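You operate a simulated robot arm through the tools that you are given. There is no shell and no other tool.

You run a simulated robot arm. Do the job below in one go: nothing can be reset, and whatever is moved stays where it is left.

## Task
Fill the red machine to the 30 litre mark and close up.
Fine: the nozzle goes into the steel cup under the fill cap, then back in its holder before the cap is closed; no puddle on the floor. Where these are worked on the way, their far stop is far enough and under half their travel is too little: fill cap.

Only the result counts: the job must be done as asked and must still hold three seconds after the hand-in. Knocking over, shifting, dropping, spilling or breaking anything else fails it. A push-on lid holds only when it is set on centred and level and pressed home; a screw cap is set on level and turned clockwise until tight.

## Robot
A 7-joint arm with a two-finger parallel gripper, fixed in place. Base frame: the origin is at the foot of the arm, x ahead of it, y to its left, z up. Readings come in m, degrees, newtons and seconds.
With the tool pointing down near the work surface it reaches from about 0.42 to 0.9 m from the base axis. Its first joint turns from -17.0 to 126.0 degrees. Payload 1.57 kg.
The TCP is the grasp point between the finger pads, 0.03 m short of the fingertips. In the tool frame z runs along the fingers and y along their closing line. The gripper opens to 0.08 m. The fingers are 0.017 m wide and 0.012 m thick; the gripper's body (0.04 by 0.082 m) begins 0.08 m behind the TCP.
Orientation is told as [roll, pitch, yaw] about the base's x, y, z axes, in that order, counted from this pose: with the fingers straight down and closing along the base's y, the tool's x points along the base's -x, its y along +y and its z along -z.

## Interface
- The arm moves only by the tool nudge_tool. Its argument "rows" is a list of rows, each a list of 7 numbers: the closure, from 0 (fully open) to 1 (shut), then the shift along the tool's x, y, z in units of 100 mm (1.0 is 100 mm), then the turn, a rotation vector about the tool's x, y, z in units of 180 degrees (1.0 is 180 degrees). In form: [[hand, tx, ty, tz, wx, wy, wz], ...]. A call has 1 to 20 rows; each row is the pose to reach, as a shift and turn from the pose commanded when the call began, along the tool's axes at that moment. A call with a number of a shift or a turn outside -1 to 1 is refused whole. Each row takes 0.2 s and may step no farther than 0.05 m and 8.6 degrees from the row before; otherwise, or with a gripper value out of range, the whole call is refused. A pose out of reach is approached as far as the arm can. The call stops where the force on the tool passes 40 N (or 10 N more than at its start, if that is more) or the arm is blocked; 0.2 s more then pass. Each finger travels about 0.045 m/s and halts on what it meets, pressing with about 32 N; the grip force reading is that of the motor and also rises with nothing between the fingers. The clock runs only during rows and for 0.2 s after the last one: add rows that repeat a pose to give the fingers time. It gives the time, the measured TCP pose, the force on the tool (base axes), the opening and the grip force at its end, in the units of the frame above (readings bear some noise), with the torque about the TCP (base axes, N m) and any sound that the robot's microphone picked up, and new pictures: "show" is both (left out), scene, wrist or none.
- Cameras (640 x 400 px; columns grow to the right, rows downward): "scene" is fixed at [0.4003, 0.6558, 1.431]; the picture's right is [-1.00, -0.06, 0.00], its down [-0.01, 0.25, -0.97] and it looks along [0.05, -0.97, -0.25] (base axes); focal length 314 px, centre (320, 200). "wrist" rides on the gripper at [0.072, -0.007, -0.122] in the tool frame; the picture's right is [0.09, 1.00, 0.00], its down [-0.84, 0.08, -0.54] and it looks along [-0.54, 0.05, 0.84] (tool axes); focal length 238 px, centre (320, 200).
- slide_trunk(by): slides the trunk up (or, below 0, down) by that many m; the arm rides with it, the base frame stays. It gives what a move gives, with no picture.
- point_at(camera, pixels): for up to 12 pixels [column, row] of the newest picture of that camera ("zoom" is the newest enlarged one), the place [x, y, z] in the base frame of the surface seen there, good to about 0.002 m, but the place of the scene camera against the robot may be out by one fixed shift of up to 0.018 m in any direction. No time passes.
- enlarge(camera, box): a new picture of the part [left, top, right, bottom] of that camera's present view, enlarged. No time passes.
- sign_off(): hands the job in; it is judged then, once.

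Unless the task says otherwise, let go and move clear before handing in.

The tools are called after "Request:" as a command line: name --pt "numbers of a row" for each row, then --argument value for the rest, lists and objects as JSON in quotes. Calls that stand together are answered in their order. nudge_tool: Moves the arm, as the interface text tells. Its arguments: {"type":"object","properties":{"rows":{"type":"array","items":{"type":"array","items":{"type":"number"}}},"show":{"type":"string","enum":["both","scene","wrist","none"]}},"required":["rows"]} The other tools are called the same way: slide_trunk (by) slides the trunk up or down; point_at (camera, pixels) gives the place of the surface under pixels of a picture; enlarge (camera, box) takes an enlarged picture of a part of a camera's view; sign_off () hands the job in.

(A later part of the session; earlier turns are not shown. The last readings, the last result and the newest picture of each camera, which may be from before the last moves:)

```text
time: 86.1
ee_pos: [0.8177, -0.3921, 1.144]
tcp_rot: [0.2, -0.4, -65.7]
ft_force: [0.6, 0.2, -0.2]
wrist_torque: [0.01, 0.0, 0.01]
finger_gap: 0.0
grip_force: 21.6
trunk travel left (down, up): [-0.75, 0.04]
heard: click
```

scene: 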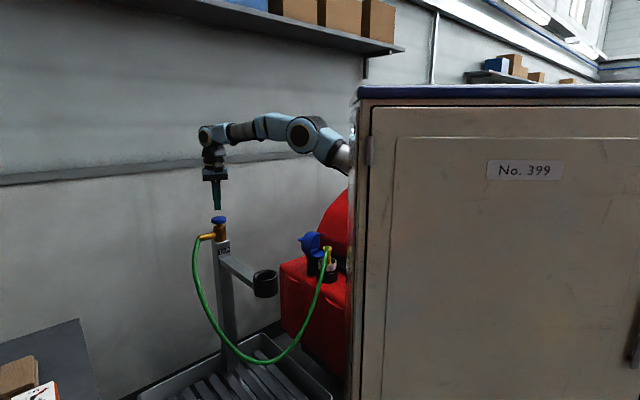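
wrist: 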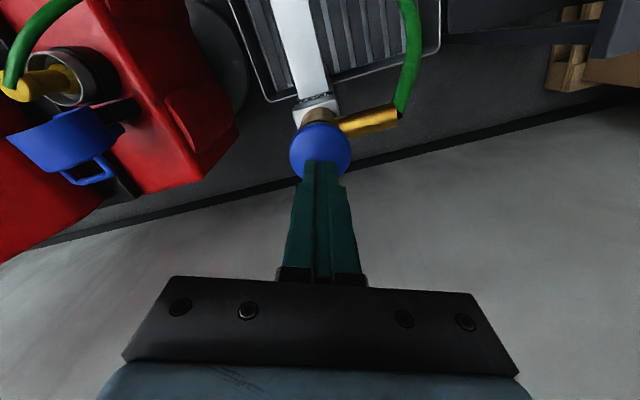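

Click – the tap is on and the knob sprang back. Waiting, then pressing off at the planned time.

Request:
nudge_tool --pt "1 0 0 0 0 0 0" --pt "1 0 0 0 0 0 0" --pt "1 0 0 0 0 0 0" --pt "1 0 0 0 0 0 0" --pt "1 0 0 0 0 0 0" --pt "1 0 0 0 0 0 0" --pt "1 0 0 0 0 0 0" --pt "1 0 0 0 0 0 0" --pt "1 0 0 0 0 0 0" --pt "1 0 0 0 0 0 0" --show "none"

Request:
nudge_tool --pt "1 0 0 0 0 0 0" --pt "1 0 0 0 0 0 0" --pt "1 0 0 0 0 0 0" --pt "1 0 0 0 0 0 0" --pt "1 0 0 0 0 0 0" --pt "1 0 0 0 0 0 0" --pt "1 0 0 0 0 0 0" --pt "1 0 0 0 0 0 0" --pt "1 0 0 0 0 0 0" --pt "1 0 0 0 0 0 0" --pt "1 0 0 0 0 0 0" --pt "1 0 0 0 0 0 0" --pt "1 0 0 0 0 0 0" --pt "1 0 0 0.22 0 0 0" --pt "1 0 0 0.31 0 0 0" --pt "1 0 0 0.39 0 0 0" --pt "1 0 0 0.31 0 0 0" --pt "1 0 0 0.2 0 0 0" --pt "1 0 0 0.1 0 0 0" --pt "1 0 0 0 0 0 0" --show "scene"

```text
time: 88.3
ee_pos: [0.8177, -0.3916, 1.1435]
tcp_rot: [0.2, -0.4, -65.9]
ft_force: [0.1, 0.8, 0.4]
wrist_torque: [-0.02, -0.01, -0.02]
finger_gap: 0.0
grip_force: 21.8
trunk travel left (down, up): [-0.75, 0.04]
```

```text
time: 92.5
ee_pos: [0.8186, -0.3921, 1.1432]
tcp_rot: [0.2, -0.4, -65.8]
ft_force: [0.5, 0.2, 0.1]
wrist_torque: [0.01, 0.0, -0.03]
finger_gap: 0.0
grip_force: 20.7
trunk travel left (down, up): [-0.75, 0.04]
heard: click
```

scene: 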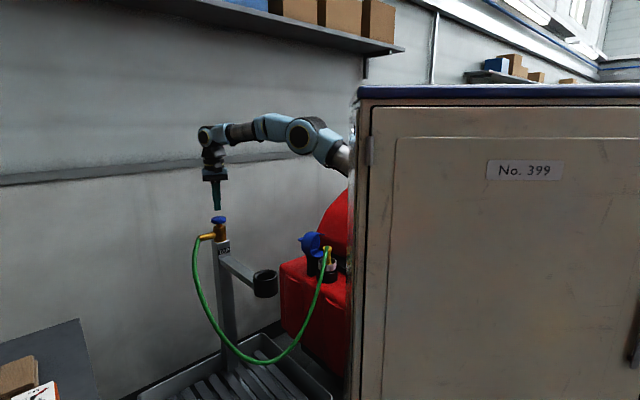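

Second click: tap off after a 6.6 s burst. Going to the gauge again.

Request:
nudge_tool --pt "1 0 0 -0.4 0 0 0" --pt "0.6 0.25 -0.31 -0.6 0 0 0" --pt "0.3 0.5 -0.63 -0.6 0 0 0" --pt "0 0.756 -0.96 -0.6 0 0 0" --show "none"

Request:
nudge_tool --pt "0 0.25 -0.31 0 0 0 0" --pt "0 0.5 -0.63 0 0 0 0" --pt "0 0.742 -0.951 0 0 0 0" --show "none"

Request:
nudge_tool --pt "0 0.25 -0.31 0 0 0 0" --pt "0 0.5 -0.63 0 0 0 0" --pt "0 0.742 -0.951 0 0 0 0" --show "none"

```text
time: 93.5
ee_pos: [0.6991, -0.3665, 1.2011]
tcp_rot: [0.1, -0.4, -65.8]
ft_force: [-0.3, -0.1, -0.7]
wrist_torque: [0.02, 0.05, -0.01]
finger_gap: 0.0642
grip_force: 0.1
trunk travel left (down, up): [-0.75, 0.04]
```

```text
time: 94.3
ee_pos: [0.5819, -0.3379, 1.1987]
tcp_rot: [0.3, -0.5, -65.8]
ft_force: [0.2, -0.8, 0.0]
wrist_torque: [-0.01, 0.04, 0.01]
finger_gap: 0.0802
grip_force: 0.1
trunk travel left (down, up): [-0.75, 0.04]
```

```text
time: 95.1
ee_pos: [0.4678, -0.3068, 1.1999]
tcp_rot: [0.4, -0.5, -65.8]
ft_force: [0.4, -1.2, 0.5]
wrist_torque: [0.01, 0.05, -0.03]
finger_gap: 0.0799
grip_force: 0.0
trunk travel left (down, up): [-0.75, 0.04]
```

Request:
nudge_tool --pt "0 0.1 -0.14 0 0 0 0.042" --pt "0 0.2 -0.28 0 0 0 0.085" --pt "0 0.3 -0.42 0 0 0 0.127" --pt "0 0.4 -0.56 0 0 0 0.17" --pt "0 0.5 -0.7 0 0 0 0.212" --pt "0 0.6 -0.84 0 0 0 0.254" --show "none"

Request:
slide_trunk --by -0.3

Request:
nudge_tool --pt "0 0 -0.15 0 0.0225 -0.002 -0.035" --pt "0 0 -0.3 0 0.045 -0.004 -0.07" --pt "0 0 -0.45 0 0.0675 -0.006 -0.105" --pt "0 0 -0.6 0 0.09 -0.008 -0.14" --pt "0 0 -0.75 0 0.1125 -0.01 -0.175" --pt "0 0 -0.85 0 0.135 -0.0125 -0.21" --show "wrist"

Request:
enlarge --camera "wrist" --box '[230, 150, 340, 240]'

```text
time: 96.5
ee_pos: [0.3648, -0.2855, 1.202]
tcp_rot: [0.4, -0.1, -111.7]
ft_force: [-0.3, -0.8, 0.2]
wrist_torque: [-0.02, 0.03, 0.0]
finger_gap: 0.08
grip_force: 0.1
trunk travel left (down, up): [-0.75, 0.04]
```

```text
time: 99.5
ee_pos: [0.3633, -0.2856, 0.9014]
tcp_rot: [0.4, -0.1, -111.5]
ft_force: [0.3, 0.5, -0.1]
wrist_torque: [0.0, -0.01, 0.02]
finger_gap: 0.0798
grip_force: 0.0
trunk travel left (down, up): [-0.45, 0.34]
```

```text
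time: 100.9
ee_pos: [0.2852, -0.2552, 0.8993]
tcp_rot: [-23.1, 5.3, -74.3]
ft_force: [0.2, 0.4, 0.3]
wrist_torque: [-0.01, 0.0, 0.0]
finger_gap: 0.0797
grip_force: 0.0
trunk travel left (down, up): [-0.45, 0.34]
```

wrist: 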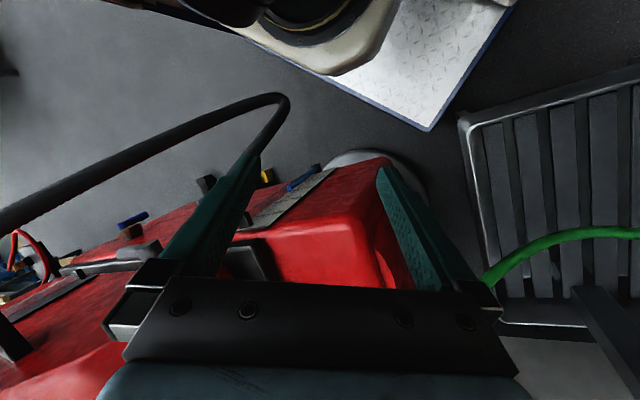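

```text
4.44 times, centred on (285, 195) of wrist
```

zoom: 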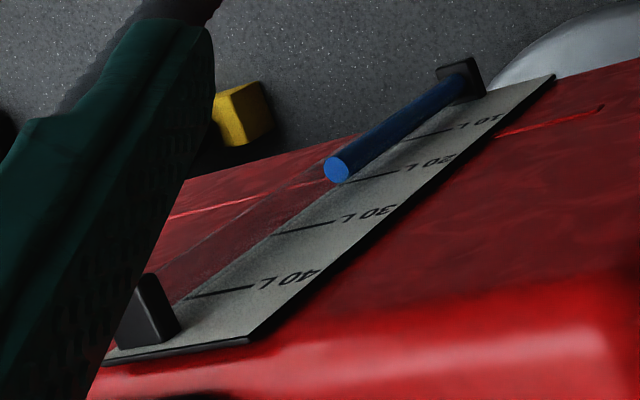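

Request:
point_at --camera "zoom" --pixels '[[337, 169], [330, 168], [344, 168], [340, 175], [334, 162], [341, 162], [333, 175], [305, 226], [320, 223], [390, 173], [220, 291], [240, 287]]'

Request:
enlarge --camera "wrist" --box '[270, 165, 320, 200]'

```text
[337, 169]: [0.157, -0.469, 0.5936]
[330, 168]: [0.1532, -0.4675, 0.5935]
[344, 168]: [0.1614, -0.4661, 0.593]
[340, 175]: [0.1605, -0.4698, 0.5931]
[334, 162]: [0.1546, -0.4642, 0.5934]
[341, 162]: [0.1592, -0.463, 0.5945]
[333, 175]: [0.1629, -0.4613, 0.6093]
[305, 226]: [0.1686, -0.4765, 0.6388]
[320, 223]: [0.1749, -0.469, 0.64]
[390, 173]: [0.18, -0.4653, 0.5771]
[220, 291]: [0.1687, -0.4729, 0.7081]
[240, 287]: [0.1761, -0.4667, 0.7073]
```

```text
11.43 times, centred on (295, 182) of wrist
```

zoom: 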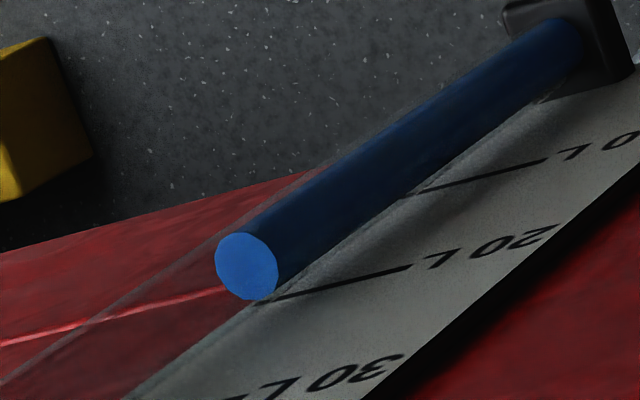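

The level only rose ~2 mm (to z≈0.5935, ≈22.5 L), so the tap is not latching: it flows only while the knob is held down. I'll go back and do a controlled ~2 s hold, then re-measure.

Request:
nudge_tool --pt "0 -0.085 0.1 -0.05 -0.0225 0.002 0.035" --pt "0 -0.17 0.2 -0.1 -0.045 0.004 0.07" --pt "0 -0.255 0.3 -0.155 -0.0675 0.006 0.105" --pt "0 -0.34 0.4 -0.21 -0.09 0.008 0.14" --pt "0 -0.425 0.5 -0.26 -0.1125 0.01 0.175" --pt "0 -0.51 0.6 -0.31 -0.135 0.0125 0.21" --show "none"

Request:
slide_trunk --by 0.3

Request:
nudge_tool --pt "0 0.03 0.17 0 0 0 -0.042" --pt "0 0.06 0.34 0 0 0 -0.085" --pt "0 0.09 0.5 0 0 0 -0.127" --pt "0 0.12 0.67 0 0 0 -0.17" --pt "0 0.15 0.84 0 0 0 -0.212" --pt "0 0.18 1.0 0 0 0 -0.254" --show "none"

Request:
nudge_tool --pt "0.3 -0.25 0.31 0 0 0 0" --pt "0.6 -0.5 0.63 0 0 0 0" --pt "1 -0.742 0.951 0 0 0 0" --show "none"

Request:
nudge_tool --pt "1 -0.25 0.31 0 0 0 0" --pt "1 -0.5 0.63 0 0 0 0" --pt "1 -0.742 0.951 0 0 0 0" --show "none"

```text
time: 102.3
ee_pos: [0.3634, -0.2858, 0.9005]
tcp_rot: [0.5, 0.0, -111.6]
ft_force: [-0.6, 0.2, 0.4]
wrist_torque: [0.01, -0.01, 0.03]
finger_gap: 0.0801
grip_force: 0.1
trunk travel left (down, up): [-0.45, 0.34]
```

```text
time: 105.3
ee_pos: [0.3619, -0.2852, 1.2007]
tcp_rot: [0.4, -0.1, -111.5]
ft_force: [-0.1, -0.6, 0.3]
wrist_torque: [0.0, -0.02, 0.0]
finger_gap: 0.08
grip_force: 0.0
trunk travel left (down, up): [-0.75, 0.04]
```

```text
time: 106.7
ee_pos: [0.4632, -0.3066, 1.2007]
tcp_rot: [0.2, -0.4, -65.7]
ft_force: [0.0, -0.3, 0.5]
wrist_torque: [0.01, 0.03, 0.0]
finger_gap: 0.08
grip_force: 0.0
trunk travel left (down, up): [-0.75, 0.04]
```

```text
time: 107.5
ee_pos: [0.5786, -0.333, 1.2019]
tcp_rot: [0.2, -0.6, -65.7]
ft_force: [-0.9, 0.4, 0.4]
wrist_torque: [-0.02, -0.06, 0.02]
finger_gap: 0.0136
grip_force: 0.2
trunk travel left (down, up): [-0.75, 0.04]
```

```text
time: 108.3
ee_pos: [0.6977, -0.3652, 1.2032]
tcp_rot: [0.2, -0.4, -65.8]
ft_force: [-0.3, 0.4, -0.2]
wrist_torque: [0.0, -0.07, 0.03]
finger_gap: 0.0
grip_force: 21.3
trunk travel left (down, up): [-0.75, 0.04]
```

Request:
nudge_tool --pt "1 -0.25 0.32 0.1 0 0 0" --pt "1 -0.5 0.65 0.2 0 0 0" --pt "1 -0.747 0.98 0.3 0 0 0" --pt "1 -0.747 0.98 0.6 0 0 0" --pt "1 -0.747 0.98 0.6 0 0 0" --show "wrist"

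```text
time: 109.5
ee_pos: [0.8166, -0.3905, 1.1457]
tcp_rot: [0.3, -0.4, -65.8]
ft_force: [0.5, 0.0, 0.2]
wrist_torque: [0.0, 0.02, 0.0]
finger_gap: 0.0
grip_force: 21.4
trunk travel left (down, up): [-0.75, 0.04]
```

wrist: 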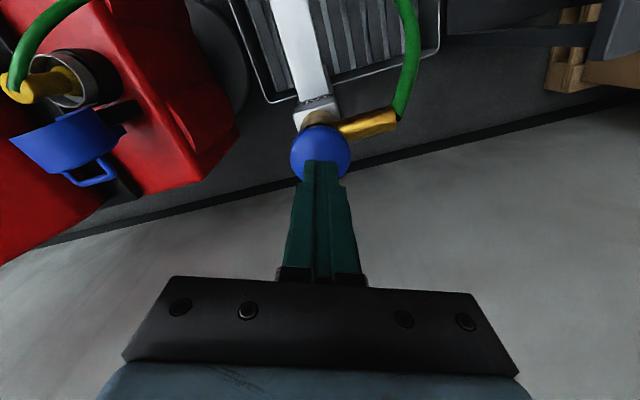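

Now press and hold; reading the force midway.

Request:
nudge_tool --pt "1 0 0 0.22 0 0 0" --pt "1 0 0 0.31 0 0 0" --pt "1 0 0 0.4 0 0 0" --pt "1 0 0 0.4 0 0 0" --pt "1 0 0 0.4 0 0 0" --pt "1 0 0 0.4 0 0 0" --show "scene"

Request:
nudge_tool --pt "1 0 0 0 0 0 0" --pt "1 0 0 0 0 0 0" --pt "1 0 0 0 0 0 0" --pt "1 0 0 0 0 0 0" --pt "1 0 0 -0.4 0 0 0" --pt "1 0 0 -0.4 0 0 0" --show "scene"

```text
time: 110.9
ee_pos: [0.8173, -0.3893, 1.1055]
tcp_rot: [0.1, -0.4, -65.9]
ft_force: [-1.4, 0.5, 7.7]
wrist_torque: [0.09, 0.06, 0.01]
finger_gap: 0.0
grip_force: 21.6
trunk travel left (down, up): [-0.75, 0.04]
heard: click
```

scene: 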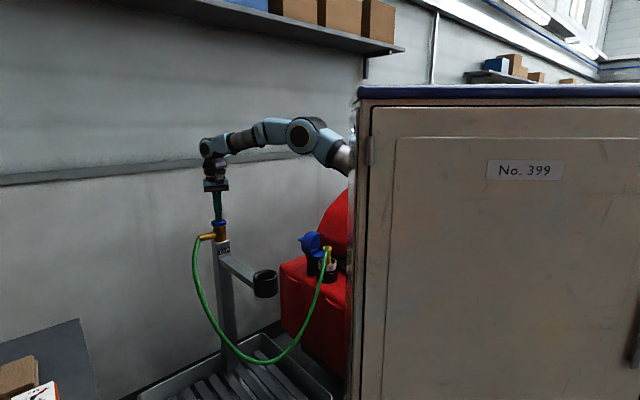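

```text
time: 112.3
ee_pos: [0.8173, -0.3907, 1.1443]
tcp_rot: [0.2, -0.5, -65.8]
ft_force: [-1.1, 0.4, 0.0]
wrist_torque: [0.01, 0.03, -0.01]
finger_gap: 0.0
grip_force: 21.3
trunk travel left (down, up): [-0.75, 0.04]
```

scene: 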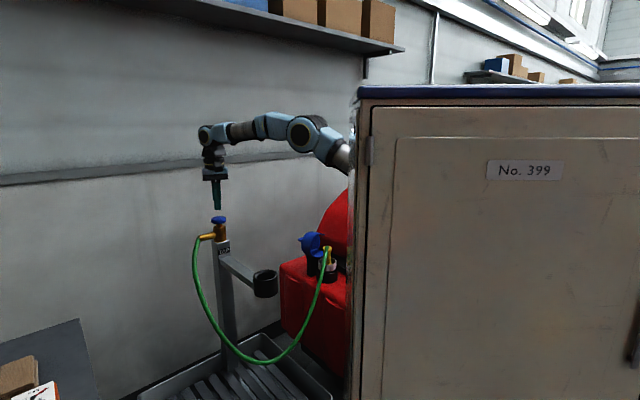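

Held ~1.6 s at 7.7 N, then released. Going back to read the gauge.

Request:
nudge_tool --pt "1 0 0 -0.4 0 0 0" --pt "0.6 0.25 -0.31 -0.6 0 0 0" --pt "0.3 0.5 -0.63 -0.6 0 0 0" --pt "0 0.756 -0.96 -0.6 0 0 0" --show "none"

Request:
nudge_tool --pt "0 0.25 -0.31 0 0 0 0" --pt "0 0.5 -0.63 0 0 0 0" --pt "0 0.742 -0.951 0 0 0 0" --show "none"

Request:
nudge_tool --pt "0 0.25 -0.31 0 0 0 0" --pt "0 0.5 -0.63 0 0 0 0" --pt "0 0.742 -0.951 0 0 0 0" --show "none"

Request:
nudge_tool --pt "0 0.1 -0.14 0 0 0 0.042" --pt "0 0.2 -0.28 0 0 0 0.085" --pt "0 0.3 -0.42 0 0 0 0.127" --pt "0 0.4 -0.56 0 0 0 0.17" --pt "0 0.5 -0.7 0 0 0 0.212" --pt "0 0.6 -0.84 0 0 0 0.254" --show "none"

Request:
slide_trunk --by -0.3

Request:
nudge_tool --pt "0 0 -0.15 0 0.0225 -0.002 -0.035" --pt "0 0 -0.3 0 0.045 -0.004 -0.07" --pt "0 0 -0.45 0 0.0675 -0.006 -0.105" --pt "0 0 -0.6 0 0.09 -0.008 -0.14" --pt "0 0 -0.75 0 0.1125 -0.01 -0.175" --pt "0 0 -0.85 0 0.135 -0.0125 -0.21" --show "wrist"

Request:
enlarge --camera "wrist" --box '[230, 150, 340, 240]'

```text
time: 113.3
ee_pos: [0.6994, -0.3606, 1.2016]
tcp_rot: [0.2, -0.3, -65.7]
ft_force: [0.4, -0.4, 0.3]
wrist_torque: [0.03, 0.09, 0.0]
finger_gap: 0.0639
grip_force: 0.1
trunk travel left (down, up): [-0.75, 0.04]
```

```text
time: 114.1
ee_pos: [0.5806, -0.332, 1.202]
tcp_rot: [0.2, -0.5, -65.8]
ft_force: [0.5, 0.3, -0.1]
wrist_torque: [0.05, 0.01, 0.01]
finger_gap: 0.0802
grip_force: 0.1
trunk travel left (down, up): [-0.75, 0.04]
```

```text
time: 114.9
ee_pos: [0.4651, -0.3029, 1.2004]
tcp_rot: [0.2, -0.4, -65.8]
ft_force: [1.3, -1.0, -0.7]
wrist_torque: [0.01, 0.04, -0.02]
finger_gap: 0.08
grip_force: 0.1
trunk travel left (down, up): [-0.75, 0.04]
```

```text
time: 116.3
ee_pos: [0.3635, -0.2825, 1.2021]
tcp_rot: [0.4, -0.1, -111.6]
ft_force: [0.4, -0.1, 0.1]
wrist_torque: [0.01, 0.0, -0.01]
finger_gap: 0.08
grip_force: 0.0
trunk travel left (down, up): [-0.75, 0.04]
```

```text
time: 119.3
ee_pos: [0.3622, -0.2822, 0.9011]
tcp_rot: [0.3, -0.1, -111.5]
ft_force: [0.0, 0.3, 0.5]
wrist_torque: [0.01, 0.02, -0.01]
finger_gap: 0.0802
grip_force: 0.1
trunk travel left (down, up): [-0.45, 0.34]
```

```text
time: 120.7
ee_pos: [0.2823, -0.2522, 0.9012]
tcp_rot: [-23.1, 5.4, -74.2]
ft_force: [0.0, 0.3, 0.1]
wrist_torque: [0.0, -0.04, 0.01]
finger_gap: 0.0799
grip_force: 0.1
trunk travel left (down, up): [-0.45, 0.34]
```

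wrist: 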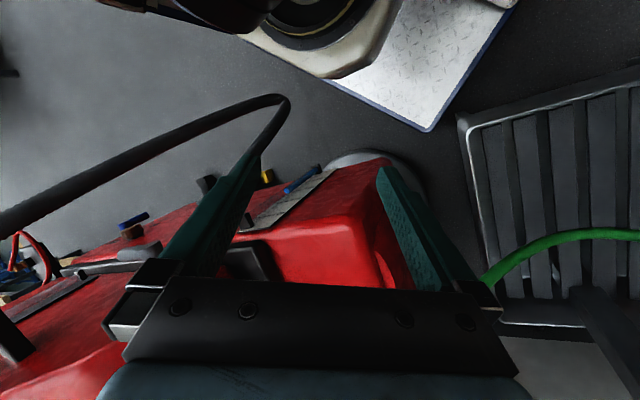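

```text
4.44 times, centred on (285, 195) of wrist
```

zoom: 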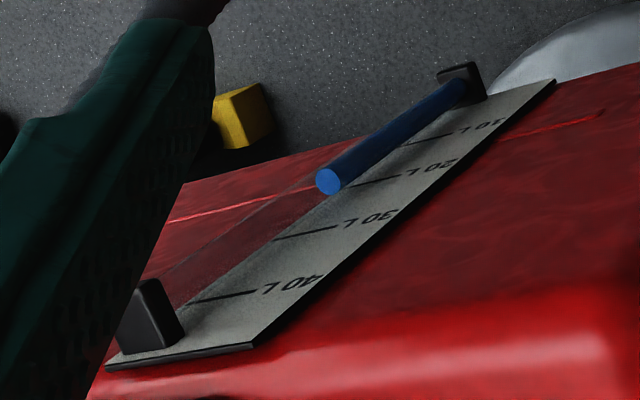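

Request:
point_at --camera "zoom" --pixels '[[328, 181], [322, 180], [335, 180], [331, 187], [325, 174], [332, 175], [324, 187], [305, 231], [322, 228], [390, 178], [220, 297], [240, 293]]'

```text
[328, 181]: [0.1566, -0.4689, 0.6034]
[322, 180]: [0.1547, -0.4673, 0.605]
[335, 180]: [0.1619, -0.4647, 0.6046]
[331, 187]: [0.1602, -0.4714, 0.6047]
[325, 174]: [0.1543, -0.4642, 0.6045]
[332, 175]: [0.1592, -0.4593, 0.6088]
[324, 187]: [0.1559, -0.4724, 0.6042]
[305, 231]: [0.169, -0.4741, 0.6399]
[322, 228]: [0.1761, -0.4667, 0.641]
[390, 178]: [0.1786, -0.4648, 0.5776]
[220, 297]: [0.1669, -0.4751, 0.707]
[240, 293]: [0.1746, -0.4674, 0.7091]
```

Level is now z≈0.6045 (≈24.15 L): 1.69 L for ~1.7 s held, so ~0.98 L/s while pressed. I need ~5.85 L more; I'll hold for ~5.3 s, then verify and top up. Returning to the tap.

Request:
nudge_tool --pt "0 -0.085 0.1 -0.05 -0.0225 0.002 0.035" --pt "0 -0.17 0.2 -0.1 -0.045 0.004 0.07" --pt "0 -0.255 0.3 -0.155 -0.0675 0.006 0.105" --pt "0 -0.34 0.4 -0.21 -0.09 0.008 0.14" --pt "0 -0.425 0.5 -0.26 -0.1125 0.01 0.175" --pt "0 -0.51 0.6 -0.31 -0.135 0.0125 0.21" --show "none"

Request:
slide_trunk --by 0.3

Request:
nudge_tool --pt "0 0.03 0.17 0 0 0 -0.042" --pt "0 0.06 0.34 0 0 0 -0.085" --pt "0 0.09 0.5 0 0 0 -0.127" --pt "0 0.12 0.67 0 0 0 -0.17" --pt "0 0.15 0.84 0 0 0 -0.212" --pt "0 0.18 1.0 0 0 0 -0.254" --show "none"

Request:
nudge_tool --pt "0.3 -0.25 0.31 0 0 0 0" --pt "0.6 -0.5 0.63 0 0 0 0" --pt "1 -0.742 0.951 0 0 0 0" --show "none"

Request:
nudge_tool --pt "1 -0.25 0.31 0 0 0 0" --pt "1 -0.5 0.63 0 0 0 0" --pt "1 -0.742 0.951 0 0 0 0" --show "none"

```text
time: 122.1
ee_pos: [0.3627, -0.2823, 0.9003]
tcp_rot: [0.6, -0.2, -111.6]
ft_force: [-0.2, 0.9, -0.4]
wrist_torque: [0.01, -0.01, 0.01]
finger_gap: 0.0799
grip_force: 0.1
trunk travel left (down, up): [-0.45, 0.34]
```

```text
time: 125.1
ee_pos: [0.3628, -0.283, 1.2003]
tcp_rot: [0.4, -0.1, -111.5]
ft_force: [0.0, -0.5, -0.2]
wrist_torque: [-0.03, -0.01, -0.04]
finger_gap: 0.0803
grip_force: 0.1
trunk travel left (down, up): [-0.75, 0.04]
```

```text
time: 126.5
ee_pos: [0.4623, -0.3028, 1.202]
tcp_rot: [0.2, -0.4, -65.6]
ft_force: [-0.9, -0.1, 0.3]
wrist_torque: [-0.02, 0.0, -0.04]
finger_gap: 0.0801
grip_force: 0.1
trunk travel left (down, up): [-0.75, 0.04]
```

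```text
time: 127.3
ee_pos: [0.5773, -0.3306, 1.2023]
tcp_rot: [0.2, -0.4, -65.8]
ft_force: [-0.4, 0.1, 1.1]
wrist_torque: [-0.01, -0.04, -0.02]
finger_gap: 0.0137
grip_force: 0.6
trunk travel left (down, up): [-0.75, 0.04]
```

```text
time: 128.1
ee_pos: [0.6947, -0.3618, 1.2033]
tcp_rot: [0.3, -0.4, -65.8]
ft_force: [-0.4, 0.2, 0.4]
wrist_torque: [-0.02, -0.03, 0.03]
finger_gap: 0.0
grip_force: 21.2
trunk travel left (down, up): [-0.75, 0.04]
```

Request:
nudge_tool --pt "1 -0.26 0.33 0.1 0 0 0" --pt "1 -0.52 0.66 0.2 0 0 0" --pt "1 -0.788 0.992 0.3 0 0 0" --pt "1 -0.788 0.992 0.6 0 0 0" --pt "1 -0.788 0.992 0.6 0 0 0" --show "wrist"

```text
time: 129.3
ee_pos: [0.8168, -0.3908, 1.1424]
tcp_rot: [0.1, -0.5, -65.8]
ft_force: [-0.1, 0.5, -0.6]
wrist_torque: [-0.03, 0.01, 0.02]
finger_gap: 0.0
grip_force: 20.7
trunk travel left (down, up): [-0.75, 0.04]
```

wrist: 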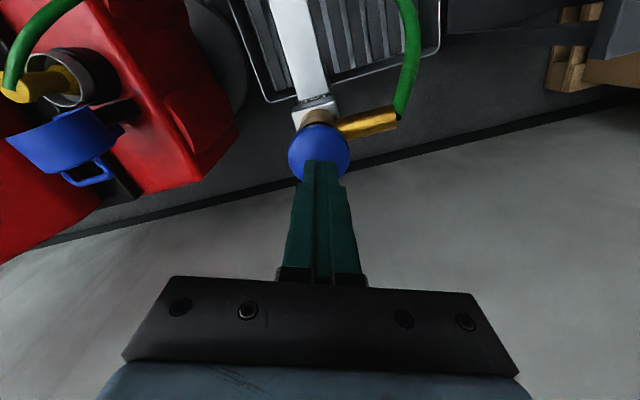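

Positioned over the knob. Holding it down for about 5.3 s.

Request:
nudge_tool --pt "1 0 0 0.22 0 0 0" --pt "1 0 0 0.31 0 0 0" --pt "1 0 0 0.4 0 0 0" --pt "1 0 0 0.4 0 0 0" --pt "1 0 0 0.4 0 0 0" --pt "1 0 0 0.4 0 0 0" --pt "1 0 0 0.4 0 0 0" --pt "1 0 0 0.4 0 0 0" --pt "1 0 0 0.4 0 0 0" --pt "1 0 0 0.4 0 0 0" --pt "1 0 0 0.4 0 0 0" --pt "1 0 0 0.4 0 0 0" --pt "1 0 0 0.4 0 0 0" --pt "1 0 0 0.4 0 0 0" --pt "1 0 0 0.4 0 0 0" --pt "1 0 0 0.4 0 0 0" --pt "1 0 0 0.4 0 0 0" --pt "1 0 0 0.4 0 0 0" --pt "1 0 0 0.4 0 0 0" --pt "1 0 0 0.4 0 0 0" --show "none"

Request:
nudge_tool --pt "1 0 0 0 0 0 0" --pt "1 0 0 0 0 0 0" --pt "1 0 0 0 0 0 0" --pt "1 0 0 0 0 0 0" --pt "1 0 0 0 0 0 0" --pt "1 0 0 0 0 0 0" --pt "1 0 0 0 0 0 0" --pt "1 0 0 0 0 0 0" --pt "1 0 0 -0.4 0 0 0" --pt "1 0 0 -0.4 0 0 0" --show "scene"

```text
time: 133.5
ee_pos: [0.819, -0.3902, 1.1038]
tcp_rot: [0.4, -0.4, -65.8]
ft_force: [0.5, -1.4, 9.4]
wrist_torque: [0.05, -0.01, -0.03]
finger_gap: 0.0
grip_force: 21.5
trunk travel left (down, up): [-0.75, 0.04]
heard: click
```

```text
time: 135.7
ee_pos: [0.82, -0.3902, 1.1421]
tcp_rot: [0.1, -0.4, -65.8]
ft_force: [-0.6, 0.8, 0.4]
wrist_torque: [0.03, 0.02, 0.03]
finger_gap: 0.0001
grip_force: 21.0
trunk travel left (down, up): [-0.75, 0.04]
```

scene: 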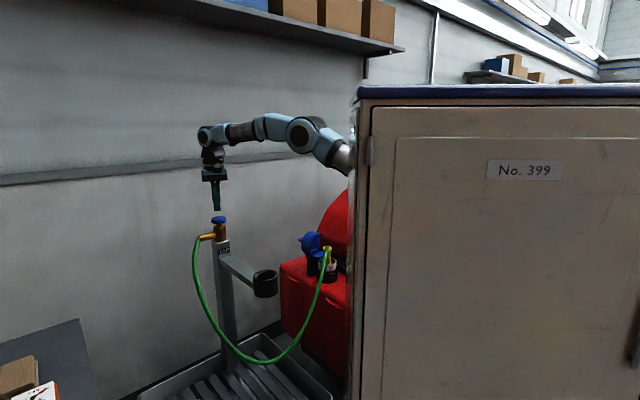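

Hold done and knob released. Checking the gauge again.

Request:
nudge_tool --pt "1 0 0 -0.4 0 0 0" --pt "0.6 0.25 -0.31 -0.6 0 0 0" --pt "0.3 0.5 -0.63 -0.6 0 0 0" --pt "0 0.756 -0.96 -0.6 0 0 0" --show "none"

Request:
nudge_tool --pt "0 0.25 -0.31 0 0 0 0" --pt "0 0.5 -0.63 0 0 0 0" --pt "0 0.742 -0.951 0 0 0 0" --show "none"

Request:
nudge_tool --pt "0 0.25 -0.31 0 0 0 0" --pt "0 0.5 -0.63 0 0 0 0" --pt "0 0.742 -0.951 0 0 0 0" --show "none"

Request:
nudge_tool --pt "0 0.1 -0.14 0 0 0 0.042" --pt "0 0.2 -0.28 0 0 0 0.085" --pt "0 0.3 -0.42 0 0 0 0.127" --pt "0 0.4 -0.56 0 0 0 0.17" --pt "0 0.5 -0.7 0 0 0 0.212" --pt "0 0.6 -0.84 0 0 0 0.254" --show "none"

Request:
slide_trunk --by -0.3

Request:
nudge_tool --pt "0 0 -0.15 0 0.0225 -0.002 -0.035" --pt "0 0 -0.3 0 0.045 -0.004 -0.07" --pt "0 0 -0.45 0 0.0675 -0.006 -0.105" --pt "0 0 -0.6 0 0.09 -0.008 -0.14" --pt "0 0 -0.75 0 0.1125 -0.01 -0.175" --pt "0 0 -0.85 0 0.135 -0.0125 -0.21" --show "wrist"

Request:
enlarge --camera "wrist" --box '[230, 150, 340, 240]'

```text
time: 136.7
ee_pos: [0.7007, -0.3624, 1.1999]
tcp_rot: [0.3, -0.5, -65.7]
ft_force: [1.7, -0.4, -0.9]
wrist_torque: [-0.02, 0.08, -0.03]
finger_gap: 0.0638
grip_force: 0.0
trunk travel left (down, up): [-0.75, 0.04]
```

```text
time: 137.5
ee_pos: [0.5862, -0.3348, 1.2028]
tcp_rot: [0.3, -0.4, -65.8]
ft_force: [0.7, 0.0, -1.0]
wrist_torque: [0.0, 0.03, 0.04]
finger_gap: 0.0801
grip_force: 0.0
trunk travel left (down, up): [-0.75, 0.04]
```

```text
time: 138.3
ee_pos: [0.4677, -0.3042, 1.2028]
tcp_rot: [0.2, -0.4, -65.8]
ft_force: [0.1, 0.7, 0.0]
wrist_torque: [0.01, 0.0, -0.01]
finger_gap: 0.0802
grip_force: 0.1
trunk travel left (down, up): [-0.75, 0.04]
```

```text
time: 139.7
ee_pos: [0.366, -0.2849, 1.2007]
tcp_rot: [0.5, -0.2, -111.7]
ft_force: [0.4, 0.0, -0.1]
wrist_torque: [0.0, 0.0, 0.01]
finger_gap: 0.0801
grip_force: 0.0
trunk travel left (down, up): [-0.75, 0.04]
```

```text
time: 142.7
ee_pos: [0.3655, -0.284, 0.901]
tcp_rot: [0.4, -0.2, -111.5]
ft_force: [-0.2, 0.2, -0.5]
wrist_torque: [0.02, -0.04, -0.01]
finger_gap: 0.0801
grip_force: 0.0
trunk travel left (down, up): [-0.45, 0.34]
```

```text
time: 144.1
ee_pos: [0.2872, -0.2532, 0.9003]
tcp_rot: [-23.2, 5.3, -74.3]
ft_force: [0.4, 0.6, -0.2]
wrist_torque: [-0.01, -0.01, 0.0]
finger_gap: 0.08
grip_force: 0.0
trunk travel left (down, up): [-0.45, 0.34]
```

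wrist: 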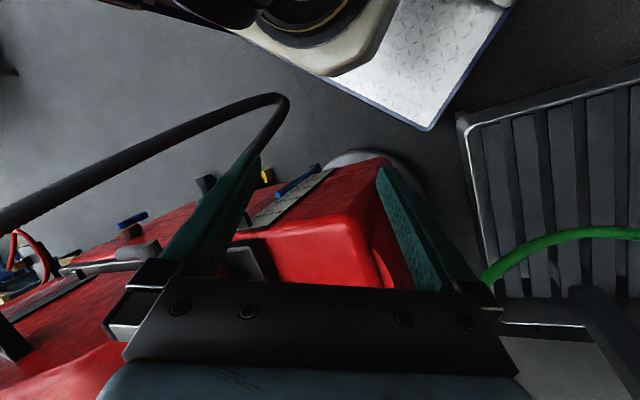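

```text
4.44 times, centred on (285, 195) of wrist
```

zoom: 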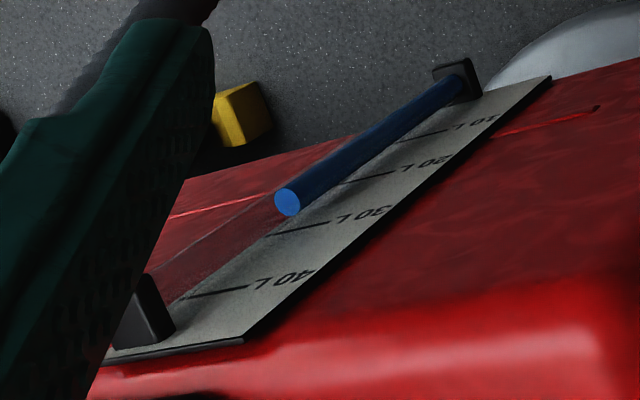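

Request:
point_at --camera "zoom" --pixels '[[288, 202], [282, 201], [295, 201], [291, 209], [285, 194], [292, 195], [283, 208], [300, 228], [318, 224], [388, 174], [215, 293], [235, 289]]'

Request:
enlarge --camera "wrist" --box '[262, 175, 322, 217]'

```text
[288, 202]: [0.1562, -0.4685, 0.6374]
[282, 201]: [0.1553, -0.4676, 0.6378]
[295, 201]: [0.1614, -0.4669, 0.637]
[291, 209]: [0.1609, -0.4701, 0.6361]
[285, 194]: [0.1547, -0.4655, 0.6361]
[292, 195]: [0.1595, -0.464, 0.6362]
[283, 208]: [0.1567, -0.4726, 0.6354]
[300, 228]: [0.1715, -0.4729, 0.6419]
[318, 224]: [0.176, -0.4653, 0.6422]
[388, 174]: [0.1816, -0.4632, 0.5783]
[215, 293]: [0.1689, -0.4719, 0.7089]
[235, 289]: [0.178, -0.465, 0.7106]
```

```text
9.52 times, centred on (292, 196) of wrist
```

zoom: 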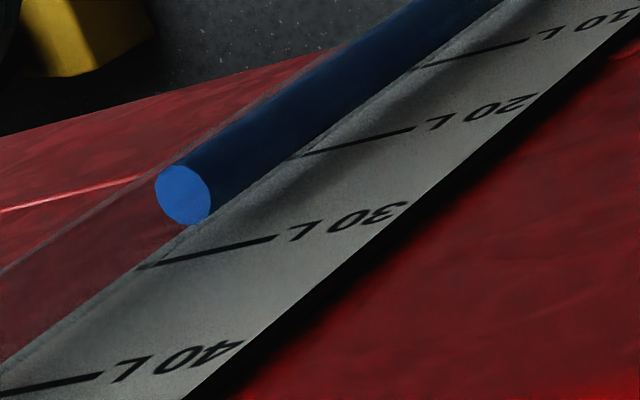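

Water is now at z≈0.6366 versus the 30 L mark at ≈0.642, i.e. ≈29.1 L, with rate ≈0.94 L/s. One more hold of ~0.9 s should land on the mark. Returning to the tap.

Request:
nudge_tool --pt "0 -0.085 0.1 -0.05 -0.0225 0.002 0.035" --pt "0 -0.17 0.2 -0.1 -0.045 0.004 0.07" --pt "0 -0.255 0.3 -0.155 -0.0675 0.006 0.105" --pt "0 -0.34 0.4 -0.21 -0.09 0.008 0.14" --pt "0 -0.425 0.5 -0.26 -0.1125 0.01 0.175" --pt "0 -0.51 0.6 -0.31 -0.135 0.0125 0.21" --show "none"

Request:
slide_trunk --by 0.3

Request:
nudge_tool --pt "0 0.03 0.17 0 0 0 -0.042" --pt "0 0.06 0.34 0 0 0 -0.085" --pt "0 0.09 0.5 0 0 0 -0.127" --pt "0 0.12 0.67 0 0 0 -0.17" --pt "0 0.15 0.84 0 0 0 -0.212" --pt "0 0.18 1.0 0 0 0 -0.254" --show "none"

Request:
nudge_tool --pt "0.3 -0.25 0.31 0 0 0 0" --pt "0.6 -0.5 0.63 0 0 0 0" --pt "1 -0.742 0.951 0 0 0 0" --show "none"

Request:
nudge_tool --pt "1 -0.25 0.31 0 0 0 0" --pt "1 -0.5 0.63 0 0 0 0" --pt "1 -0.742 0.951 0 0 0 0" --show "none"

```text
time: 145.5
ee_pos: [0.3657, -0.2829, 0.9002]
tcp_rot: [0.3, -0.1, -111.6]
ft_force: [0.2, -0.1, -0.1]
wrist_torque: [0.03, 0.0, -0.02]
finger_gap: 0.0798
grip_force: 0.1
trunk travel left (down, up): [-0.45, 0.34]
```

```text
time: 148.5
ee_pos: [0.3658, -0.2837, 1.1997]
tcp_rot: [0.5, -0.1, -111.5]
ft_force: [-0.3, -0.6, -0.1]
wrist_torque: [0.01, -0.01, 0.02]
finger_gap: 0.0799
grip_force: 0.0
trunk travel left (down, up): [-0.75, 0.04]
```

```text
time: 149.9
ee_pos: [0.4645, -0.3032, 1.1996]
tcp_rot: [0.1, -0.4, -65.6]
ft_force: [-1.7, 0.1, -0.7]
wrist_torque: [-0.05, -0.01, -0.01]
finger_gap: 0.08
grip_force: 0.1
trunk travel left (down, up): [-0.75, 0.04]
```

```text
time: 150.7
ee_pos: [0.5818, -0.3316, 1.2008]
tcp_rot: [0.2, -0.5, -65.8]
ft_force: [-1.2, -0.2, -0.7]
wrist_torque: [0.0, -0.02, -0.01]
finger_gap: 0.0137
grip_force: 0.5
trunk travel left (down, up): [-0.75, 0.04]
```

```text
time: 151.5
ee_pos: [0.6988, -0.3619, 1.2015]
tcp_rot: [0.2, -0.4, -65.8]
ft_force: [-0.7, 0.1, 0.4]
wrist_torque: [-0.02, 0.0, -0.04]
finger_gap: 0.0003
grip_force: 21.5
trunk travel left (down, up): [-0.75, 0.04]
```

Request:
nudge_tool --pt "1 -0.26 0.32 0.1 0 0 0" --pt "1 -0.52 0.64 0.2 0 0 0" --pt "1 -0.77 0.955 0.3 0 0 0" --pt "1 -0.77 0.955 0.6 0 0 0" --pt "1 -0.77 0.955 0.6 0 0 0" --show "none"

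Request:
nudge_tool --pt "1 0 0 0.22 0 0 0" --pt "1 0 0 0.31 0 0 0" --pt "1 0 0 0.4 0 0 0" --pt "1 0 0 0.4 0 0 0" --pt "1 0 0 0.4 0 0 0" --pt "1 0 0 0.4 0 0 0" --pt "1 0 0 0.4 0 0 0" --pt "1 0 0 0.0 0 0 0" --pt "1 0 0 0.0 0 0 0" --show "both"

```text
time: 152.7
ee_pos: [0.8193, -0.3923, 1.1439]
tcp_rot: [0.3, -0.3, -65.8]
ft_force: [-0.2, 0.6, -0.1]
wrist_torque: [0.02, -0.05, 0.02]
finger_gap: 0.0
grip_force: 20.9
trunk travel left (down, up): [-0.75, 0.04]
```

```text
time: 154.7
ee_pos: [0.8201, -0.3918, 1.1427]
tcp_rot: [0.1, -0.4, -65.8]
ft_force: [-0.2, 0.0, 0.1]
wrist_torque: [-0.01, 0.01, 0.0]
finger_gap: 0.0
grip_force: 21.4
trunk travel left (down, up): [-0.75, 0.04]
heard: click
```

scene: 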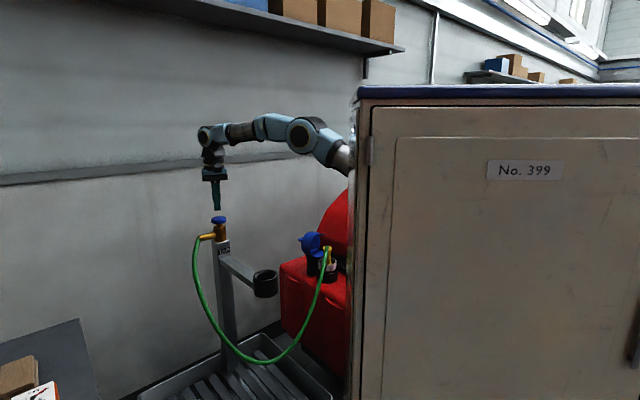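
wrist: 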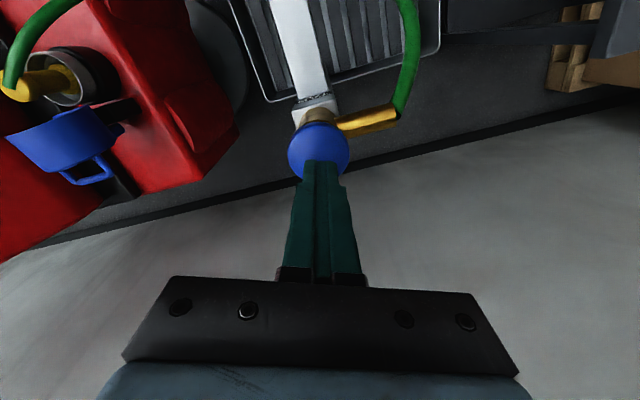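

Short burst delivered. Verifying on the gauge.

Request:
nudge_tool --pt "1 0 0 -0.4 0 0 0" --pt "0.6 0.25 -0.31 -0.6 0 0 0" --pt "0.3 0.5 -0.63 -0.6 0 0 0" --pt "0 0.756 -0.96 -0.6 0 0 0" --show "none"

Request:
nudge_tool --pt "0 0.25 -0.31 0 0 0 0" --pt "0 0.5 -0.63 0 0 0 0" --pt "0 0.742 -0.951 0 0 0 0" --show "none"

Request:
nudge_tool --pt "0 0.25 -0.31 0 0 0 0" --pt "0 0.5 -0.63 0 0 0 0" --pt "0 0.742 -0.951 0 0 0 0" --show "none"

Request:
nudge_tool --pt "0 0.1 -0.14 0 0 0 0.042" --pt "0 0.2 -0.28 0 0 0 0.085" --pt "0 0.3 -0.42 0 0 0 0.127" --pt "0 0.4 -0.56 0 0 0 0.17" --pt "0 0.5 -0.7 0 0 0 0.212" --pt "0 0.6 -0.84 0 0 0 0.254" --show "none"

Request:
slide_trunk --by -0.3

Request:
nudge_tool --pt "0 0 -0.15 0 0.0225 -0.002 -0.035" --pt "0 0 -0.3 0 0.045 -0.004 -0.07" --pt "0 0 -0.45 0 0.0675 -0.006 -0.105" --pt "0 0 -0.6 0 0.09 -0.008 -0.14" --pt "0 0 -0.75 0 0.1125 -0.01 -0.175" --pt "0 0 -0.85 0 0.135 -0.0125 -0.21" --show "wrist"

Request:
enlarge --camera "wrist" --box '[262, 175, 322, 217]'

```text
time: 155.7
ee_pos: [0.7011, -0.3622, 1.2016]
tcp_rot: [0.1, -0.4, -65.7]
ft_force: [0.2, 0.8, -0.3]
wrist_torque: [0.06, 0.0, -0.03]
finger_gap: 0.0641
grip_force: 0.1
trunk travel left (down, up): [-0.75, 0.04]
```

```text
time: 156.5
ee_pos: [0.5854, -0.3324, 1.2006]
tcp_rot: [0.1, -0.4, -65.8]
ft_force: [0.8, -0.8, 0.6]
wrist_torque: [0.0, 0.04, -0.03]
finger_gap: 0.0801
grip_force: 0.1
trunk travel left (down, up): [-0.75, 0.04]
```

```text
time: 157.3
ee_pos: [0.4671, -0.3028, 1.2014]
tcp_rot: [0.1, -0.4, -65.7]
ft_force: [0.7, 0.4, -0.6]
wrist_torque: [0.01, 0.06, -0.02]
finger_gap: 0.0799
grip_force: 0.0
trunk travel left (down, up): [-0.75, 0.04]
```

```text
time: 158.7
ee_pos: [0.3652, -0.2837, 1.1995]
tcp_rot: [0.4, -0.1, -111.5]
ft_force: [-0.3, 0.1, -0.8]
wrist_torque: [-0.01, 0.03, 0.01]
finger_gap: 0.0802
grip_force: 0.1
trunk travel left (down, up): [-0.75, 0.04]
```

```text
time: 161.7
ee_pos: [0.3644, -0.2844, 0.9001]
tcp_rot: [0.4, 0.0, -111.5]
ft_force: [-0.3, 0.6, -0.4]
wrist_torque: [-0.03, 0.02, -0.01]
finger_gap: 0.0801
grip_force: 0.0
trunk travel left (down, up): [-0.45, 0.34]
```

```text
time: 163.1
ee_pos: [0.2848, -0.2534, 0.8994]
tcp_rot: [-23.1, 5.3, -74.2]
ft_force: [-0.3, -0.8, 0.6]
wrist_torque: [-0.01, 0.03, 0.05]
finger_gap: 0.0797
grip_force: 0.0
trunk travel left (down, up): [-0.45, 0.34]
```

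wrist: 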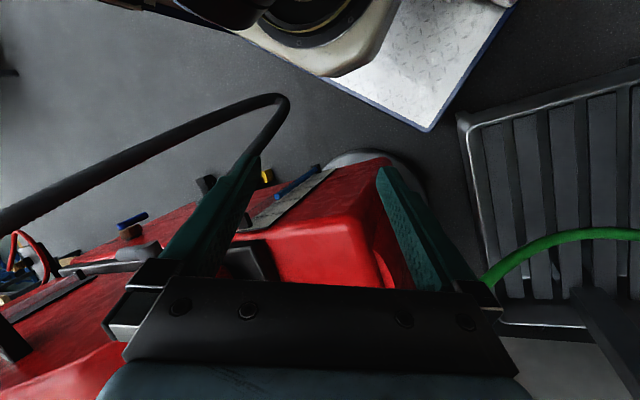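

```text
9.52 times, centred on (292, 196) of wrist
```

zoom: 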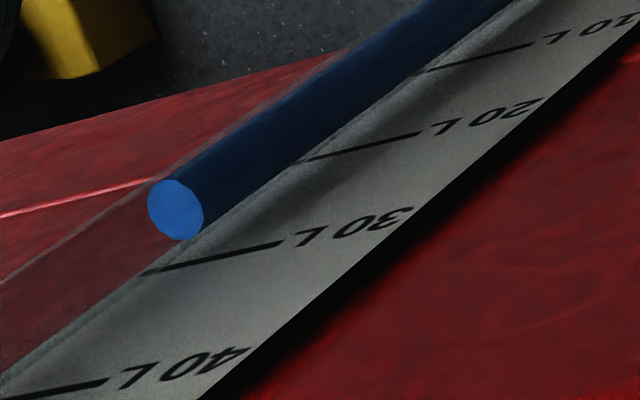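

Request:
point_at --camera "zoom" --pixels '[[176, 209], [165, 200], [188, 205], [180, 225], [170, 190], [190, 225], [160, 210], [160, 269], [200, 260], [240, 251], [265, 245], [220, 256]]'

Request:
point_at --camera "zoom" --pixels '[[330, 155], [360, 147], [390, 140], [40, 394], [70, 387], [95, 382], [450, 65], [480, 58], [510, 50], [176, 215], [176, 200], [170, 215]]'

```text
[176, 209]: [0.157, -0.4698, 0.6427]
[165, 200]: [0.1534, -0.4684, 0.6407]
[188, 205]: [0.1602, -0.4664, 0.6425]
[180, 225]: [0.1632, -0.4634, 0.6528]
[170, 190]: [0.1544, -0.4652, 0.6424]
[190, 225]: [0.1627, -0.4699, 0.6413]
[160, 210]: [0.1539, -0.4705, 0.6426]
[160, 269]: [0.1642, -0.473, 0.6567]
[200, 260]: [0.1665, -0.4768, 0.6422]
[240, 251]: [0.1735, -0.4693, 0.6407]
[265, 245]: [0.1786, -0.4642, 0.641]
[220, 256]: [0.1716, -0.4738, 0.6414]
```

```text
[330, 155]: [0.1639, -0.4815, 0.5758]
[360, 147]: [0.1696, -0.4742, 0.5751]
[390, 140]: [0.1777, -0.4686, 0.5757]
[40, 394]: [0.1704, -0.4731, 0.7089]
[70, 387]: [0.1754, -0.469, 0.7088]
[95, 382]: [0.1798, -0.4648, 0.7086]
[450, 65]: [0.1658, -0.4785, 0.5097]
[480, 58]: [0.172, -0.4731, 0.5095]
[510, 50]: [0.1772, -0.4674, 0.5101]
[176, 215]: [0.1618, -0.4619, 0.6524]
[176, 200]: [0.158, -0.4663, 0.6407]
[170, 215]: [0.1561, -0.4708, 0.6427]
```

The water top reads z≈0.642, right on the 30 L mark (≈0.6413) – about 30.0–30.1 L. Now to return the nozzle: backing out of the view pose and heading back to the cup.

Request:
nudge_tool --pt "0 -0.085 0.1 -0.05 -0.0225 0.002 0.035" --pt "0 -0.17 0.2 -0.1 -0.045 0.004 0.07" --pt "0 -0.255 0.3 -0.155 -0.0675 0.006 0.105" --pt "0 -0.34 0.4 -0.21 -0.09 0.008 0.14" --pt "0 -0.425 0.5 -0.26 -0.1125 0.01 0.175" --pt "0 -0.51 0.6 -0.31 -0.135 0.0125 0.21" --show "none"

Request:
slide_trunk --by 0.05

Request:
nudge_tool --pt "0 0 0.1 -0.3 0 0 -0.04" --pt "0 -0.1 0.25 -0.6 0 0 -0.08" --pt "0 -0.25 0.4 -0.9 0 0 -0.12" --pt "0 -0.4 0.5 -1.0 0 0 -0.165" --pt "0 -0.5 0.6 -1.0 0 0 -0.21" --pt "0 -0.6 0.66 -1.0 0 0 -0.25" --show "wrist"

```text
time: 164.5
ee_pos: [0.3643, -0.2848, 0.8999]
tcp_rot: [0.6, 0.0, -111.7]
ft_force: [-0.7, -0.3, 0.0]
wrist_torque: [0.02, 0.0, -0.04]
finger_gap: 0.08
grip_force: 0.0
trunk travel left (down, up): [-0.45, 0.34]
```

```text
time: 165.4
ee_pos: [0.3642, -0.2841, 0.95]
tcp_rot: [0.4, -0.1, -111.5]
ft_force: [-0.9, 0.8, -0.8]
wrist_torque: [0.02, 0.0, -0.04]
finger_gap: 0.0797
grip_force: 0.0
trunk travel left (down, up): [-0.5, 0.29]
```

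```text
time: 166.8
ee_pos: [0.4011, -0.3651, 1.0493]
tcp_rot: [0.2, -0.4, -66.3]
ft_force: [0.0, 0.4, 0.0]
wrist_torque: [-0.02, 0.03, 0.0]
finger_gap: 0.08
grip_force: 0.0
trunk travel left (down, up): [-0.5, 0.29]
```

wrist: 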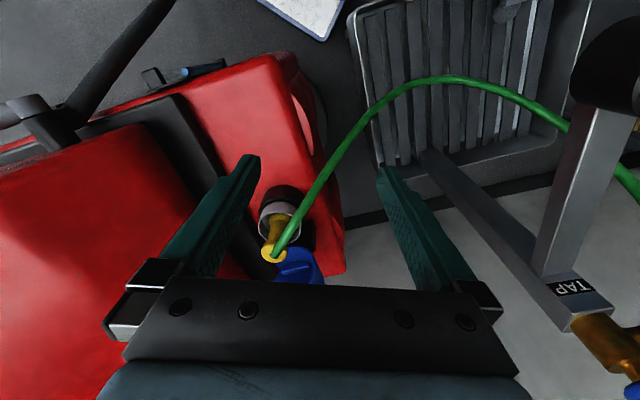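

Request:
nudge_tool --pt "0 -0.15 0 -0.1 0 0 -0.043" --pt "0 -0.3 0 -0.2 0 0 -0.086" --pt "0 -0.5 0 -0.2 0 0 -0.129" --pt "0 -0.7 -0.03 -0.2 0 0 -0.172" --pt "0 -0.85 -0.05 -0.2 0 0 -0.215" --pt "0 -1.0 -0.05 -0.2 0 0 -0.257" --show "wrist"

Request:
enlarge --camera "wrist" --box '[240, 80, 360, 180]'

```text
time: 168.2
ee_pos: [0.4362, -0.4571, 1.0704]
tcp_rot: [-0.2, -0.5, -20.1]
ft_force: [0.6, -0.7, 0.3]
wrist_torque: [0.01, -0.01, 0.03]
finger_gap: 0.0798
grip_force: 0.1
trunk travel left (down, up): [-0.5, 0.29]
```

wrist: 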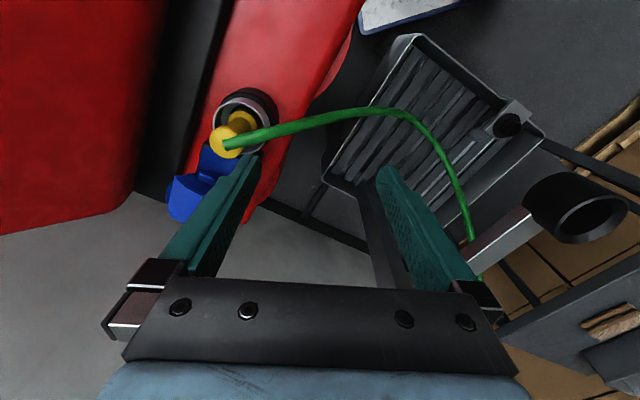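

```text
4.00 times, centred on (300, 130) of wrist
```

zoom: 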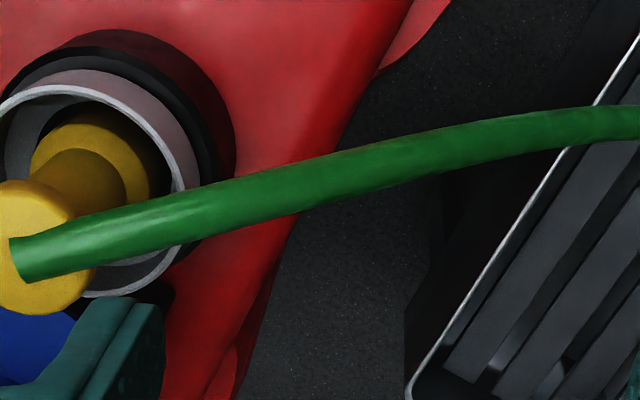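

Request:
nudge_tool --pt "0 -0.1 -0.25 0 0 0 0" --pt "0 -0.2 -0.5 0 0 0 0" --pt "0 -0.3 -0.75 0 0 0 0" --pt "0 -0.4 -1.0 0 0 0 0" --pt "0 -0.4 -1.0 0 0 0 0" --show "wrist"

Request:
enlarge --camera "wrist" --box '[240, 60, 380, 180]'

```text
time: 169.4
ee_pos: [0.4402, -0.5649, 1.071]
tcp_rot: [-0.2, -0.4, -20.3]
ft_force: [-0.1, -0.6, -0.5]
wrist_torque: [0.03, 0.02, -0.01]
finger_gap: 0.0801
grip_force: 0.1
trunk travel left (down, up): [-0.5, 0.29]
```

wrist: 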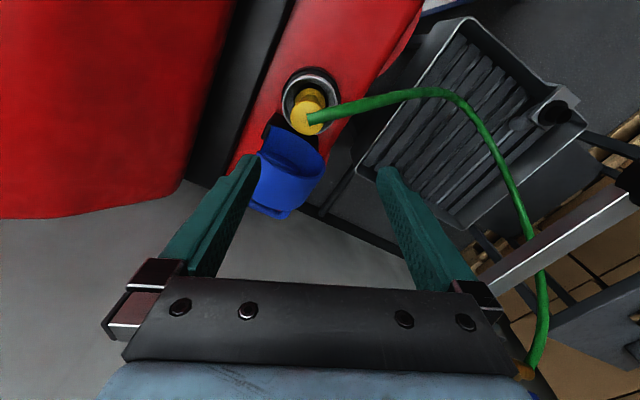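

```text
3.33 times, centred on (310, 120) of wrist
```

zoom: 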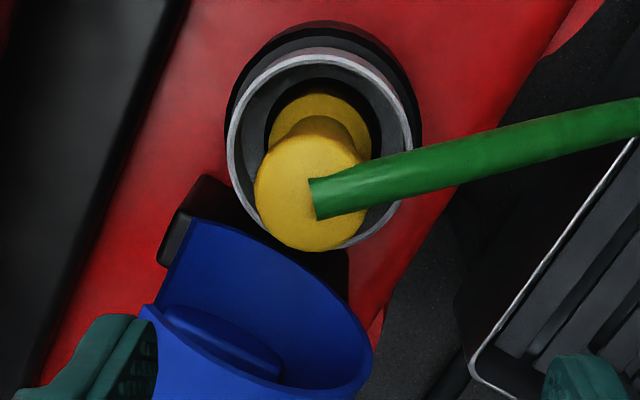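

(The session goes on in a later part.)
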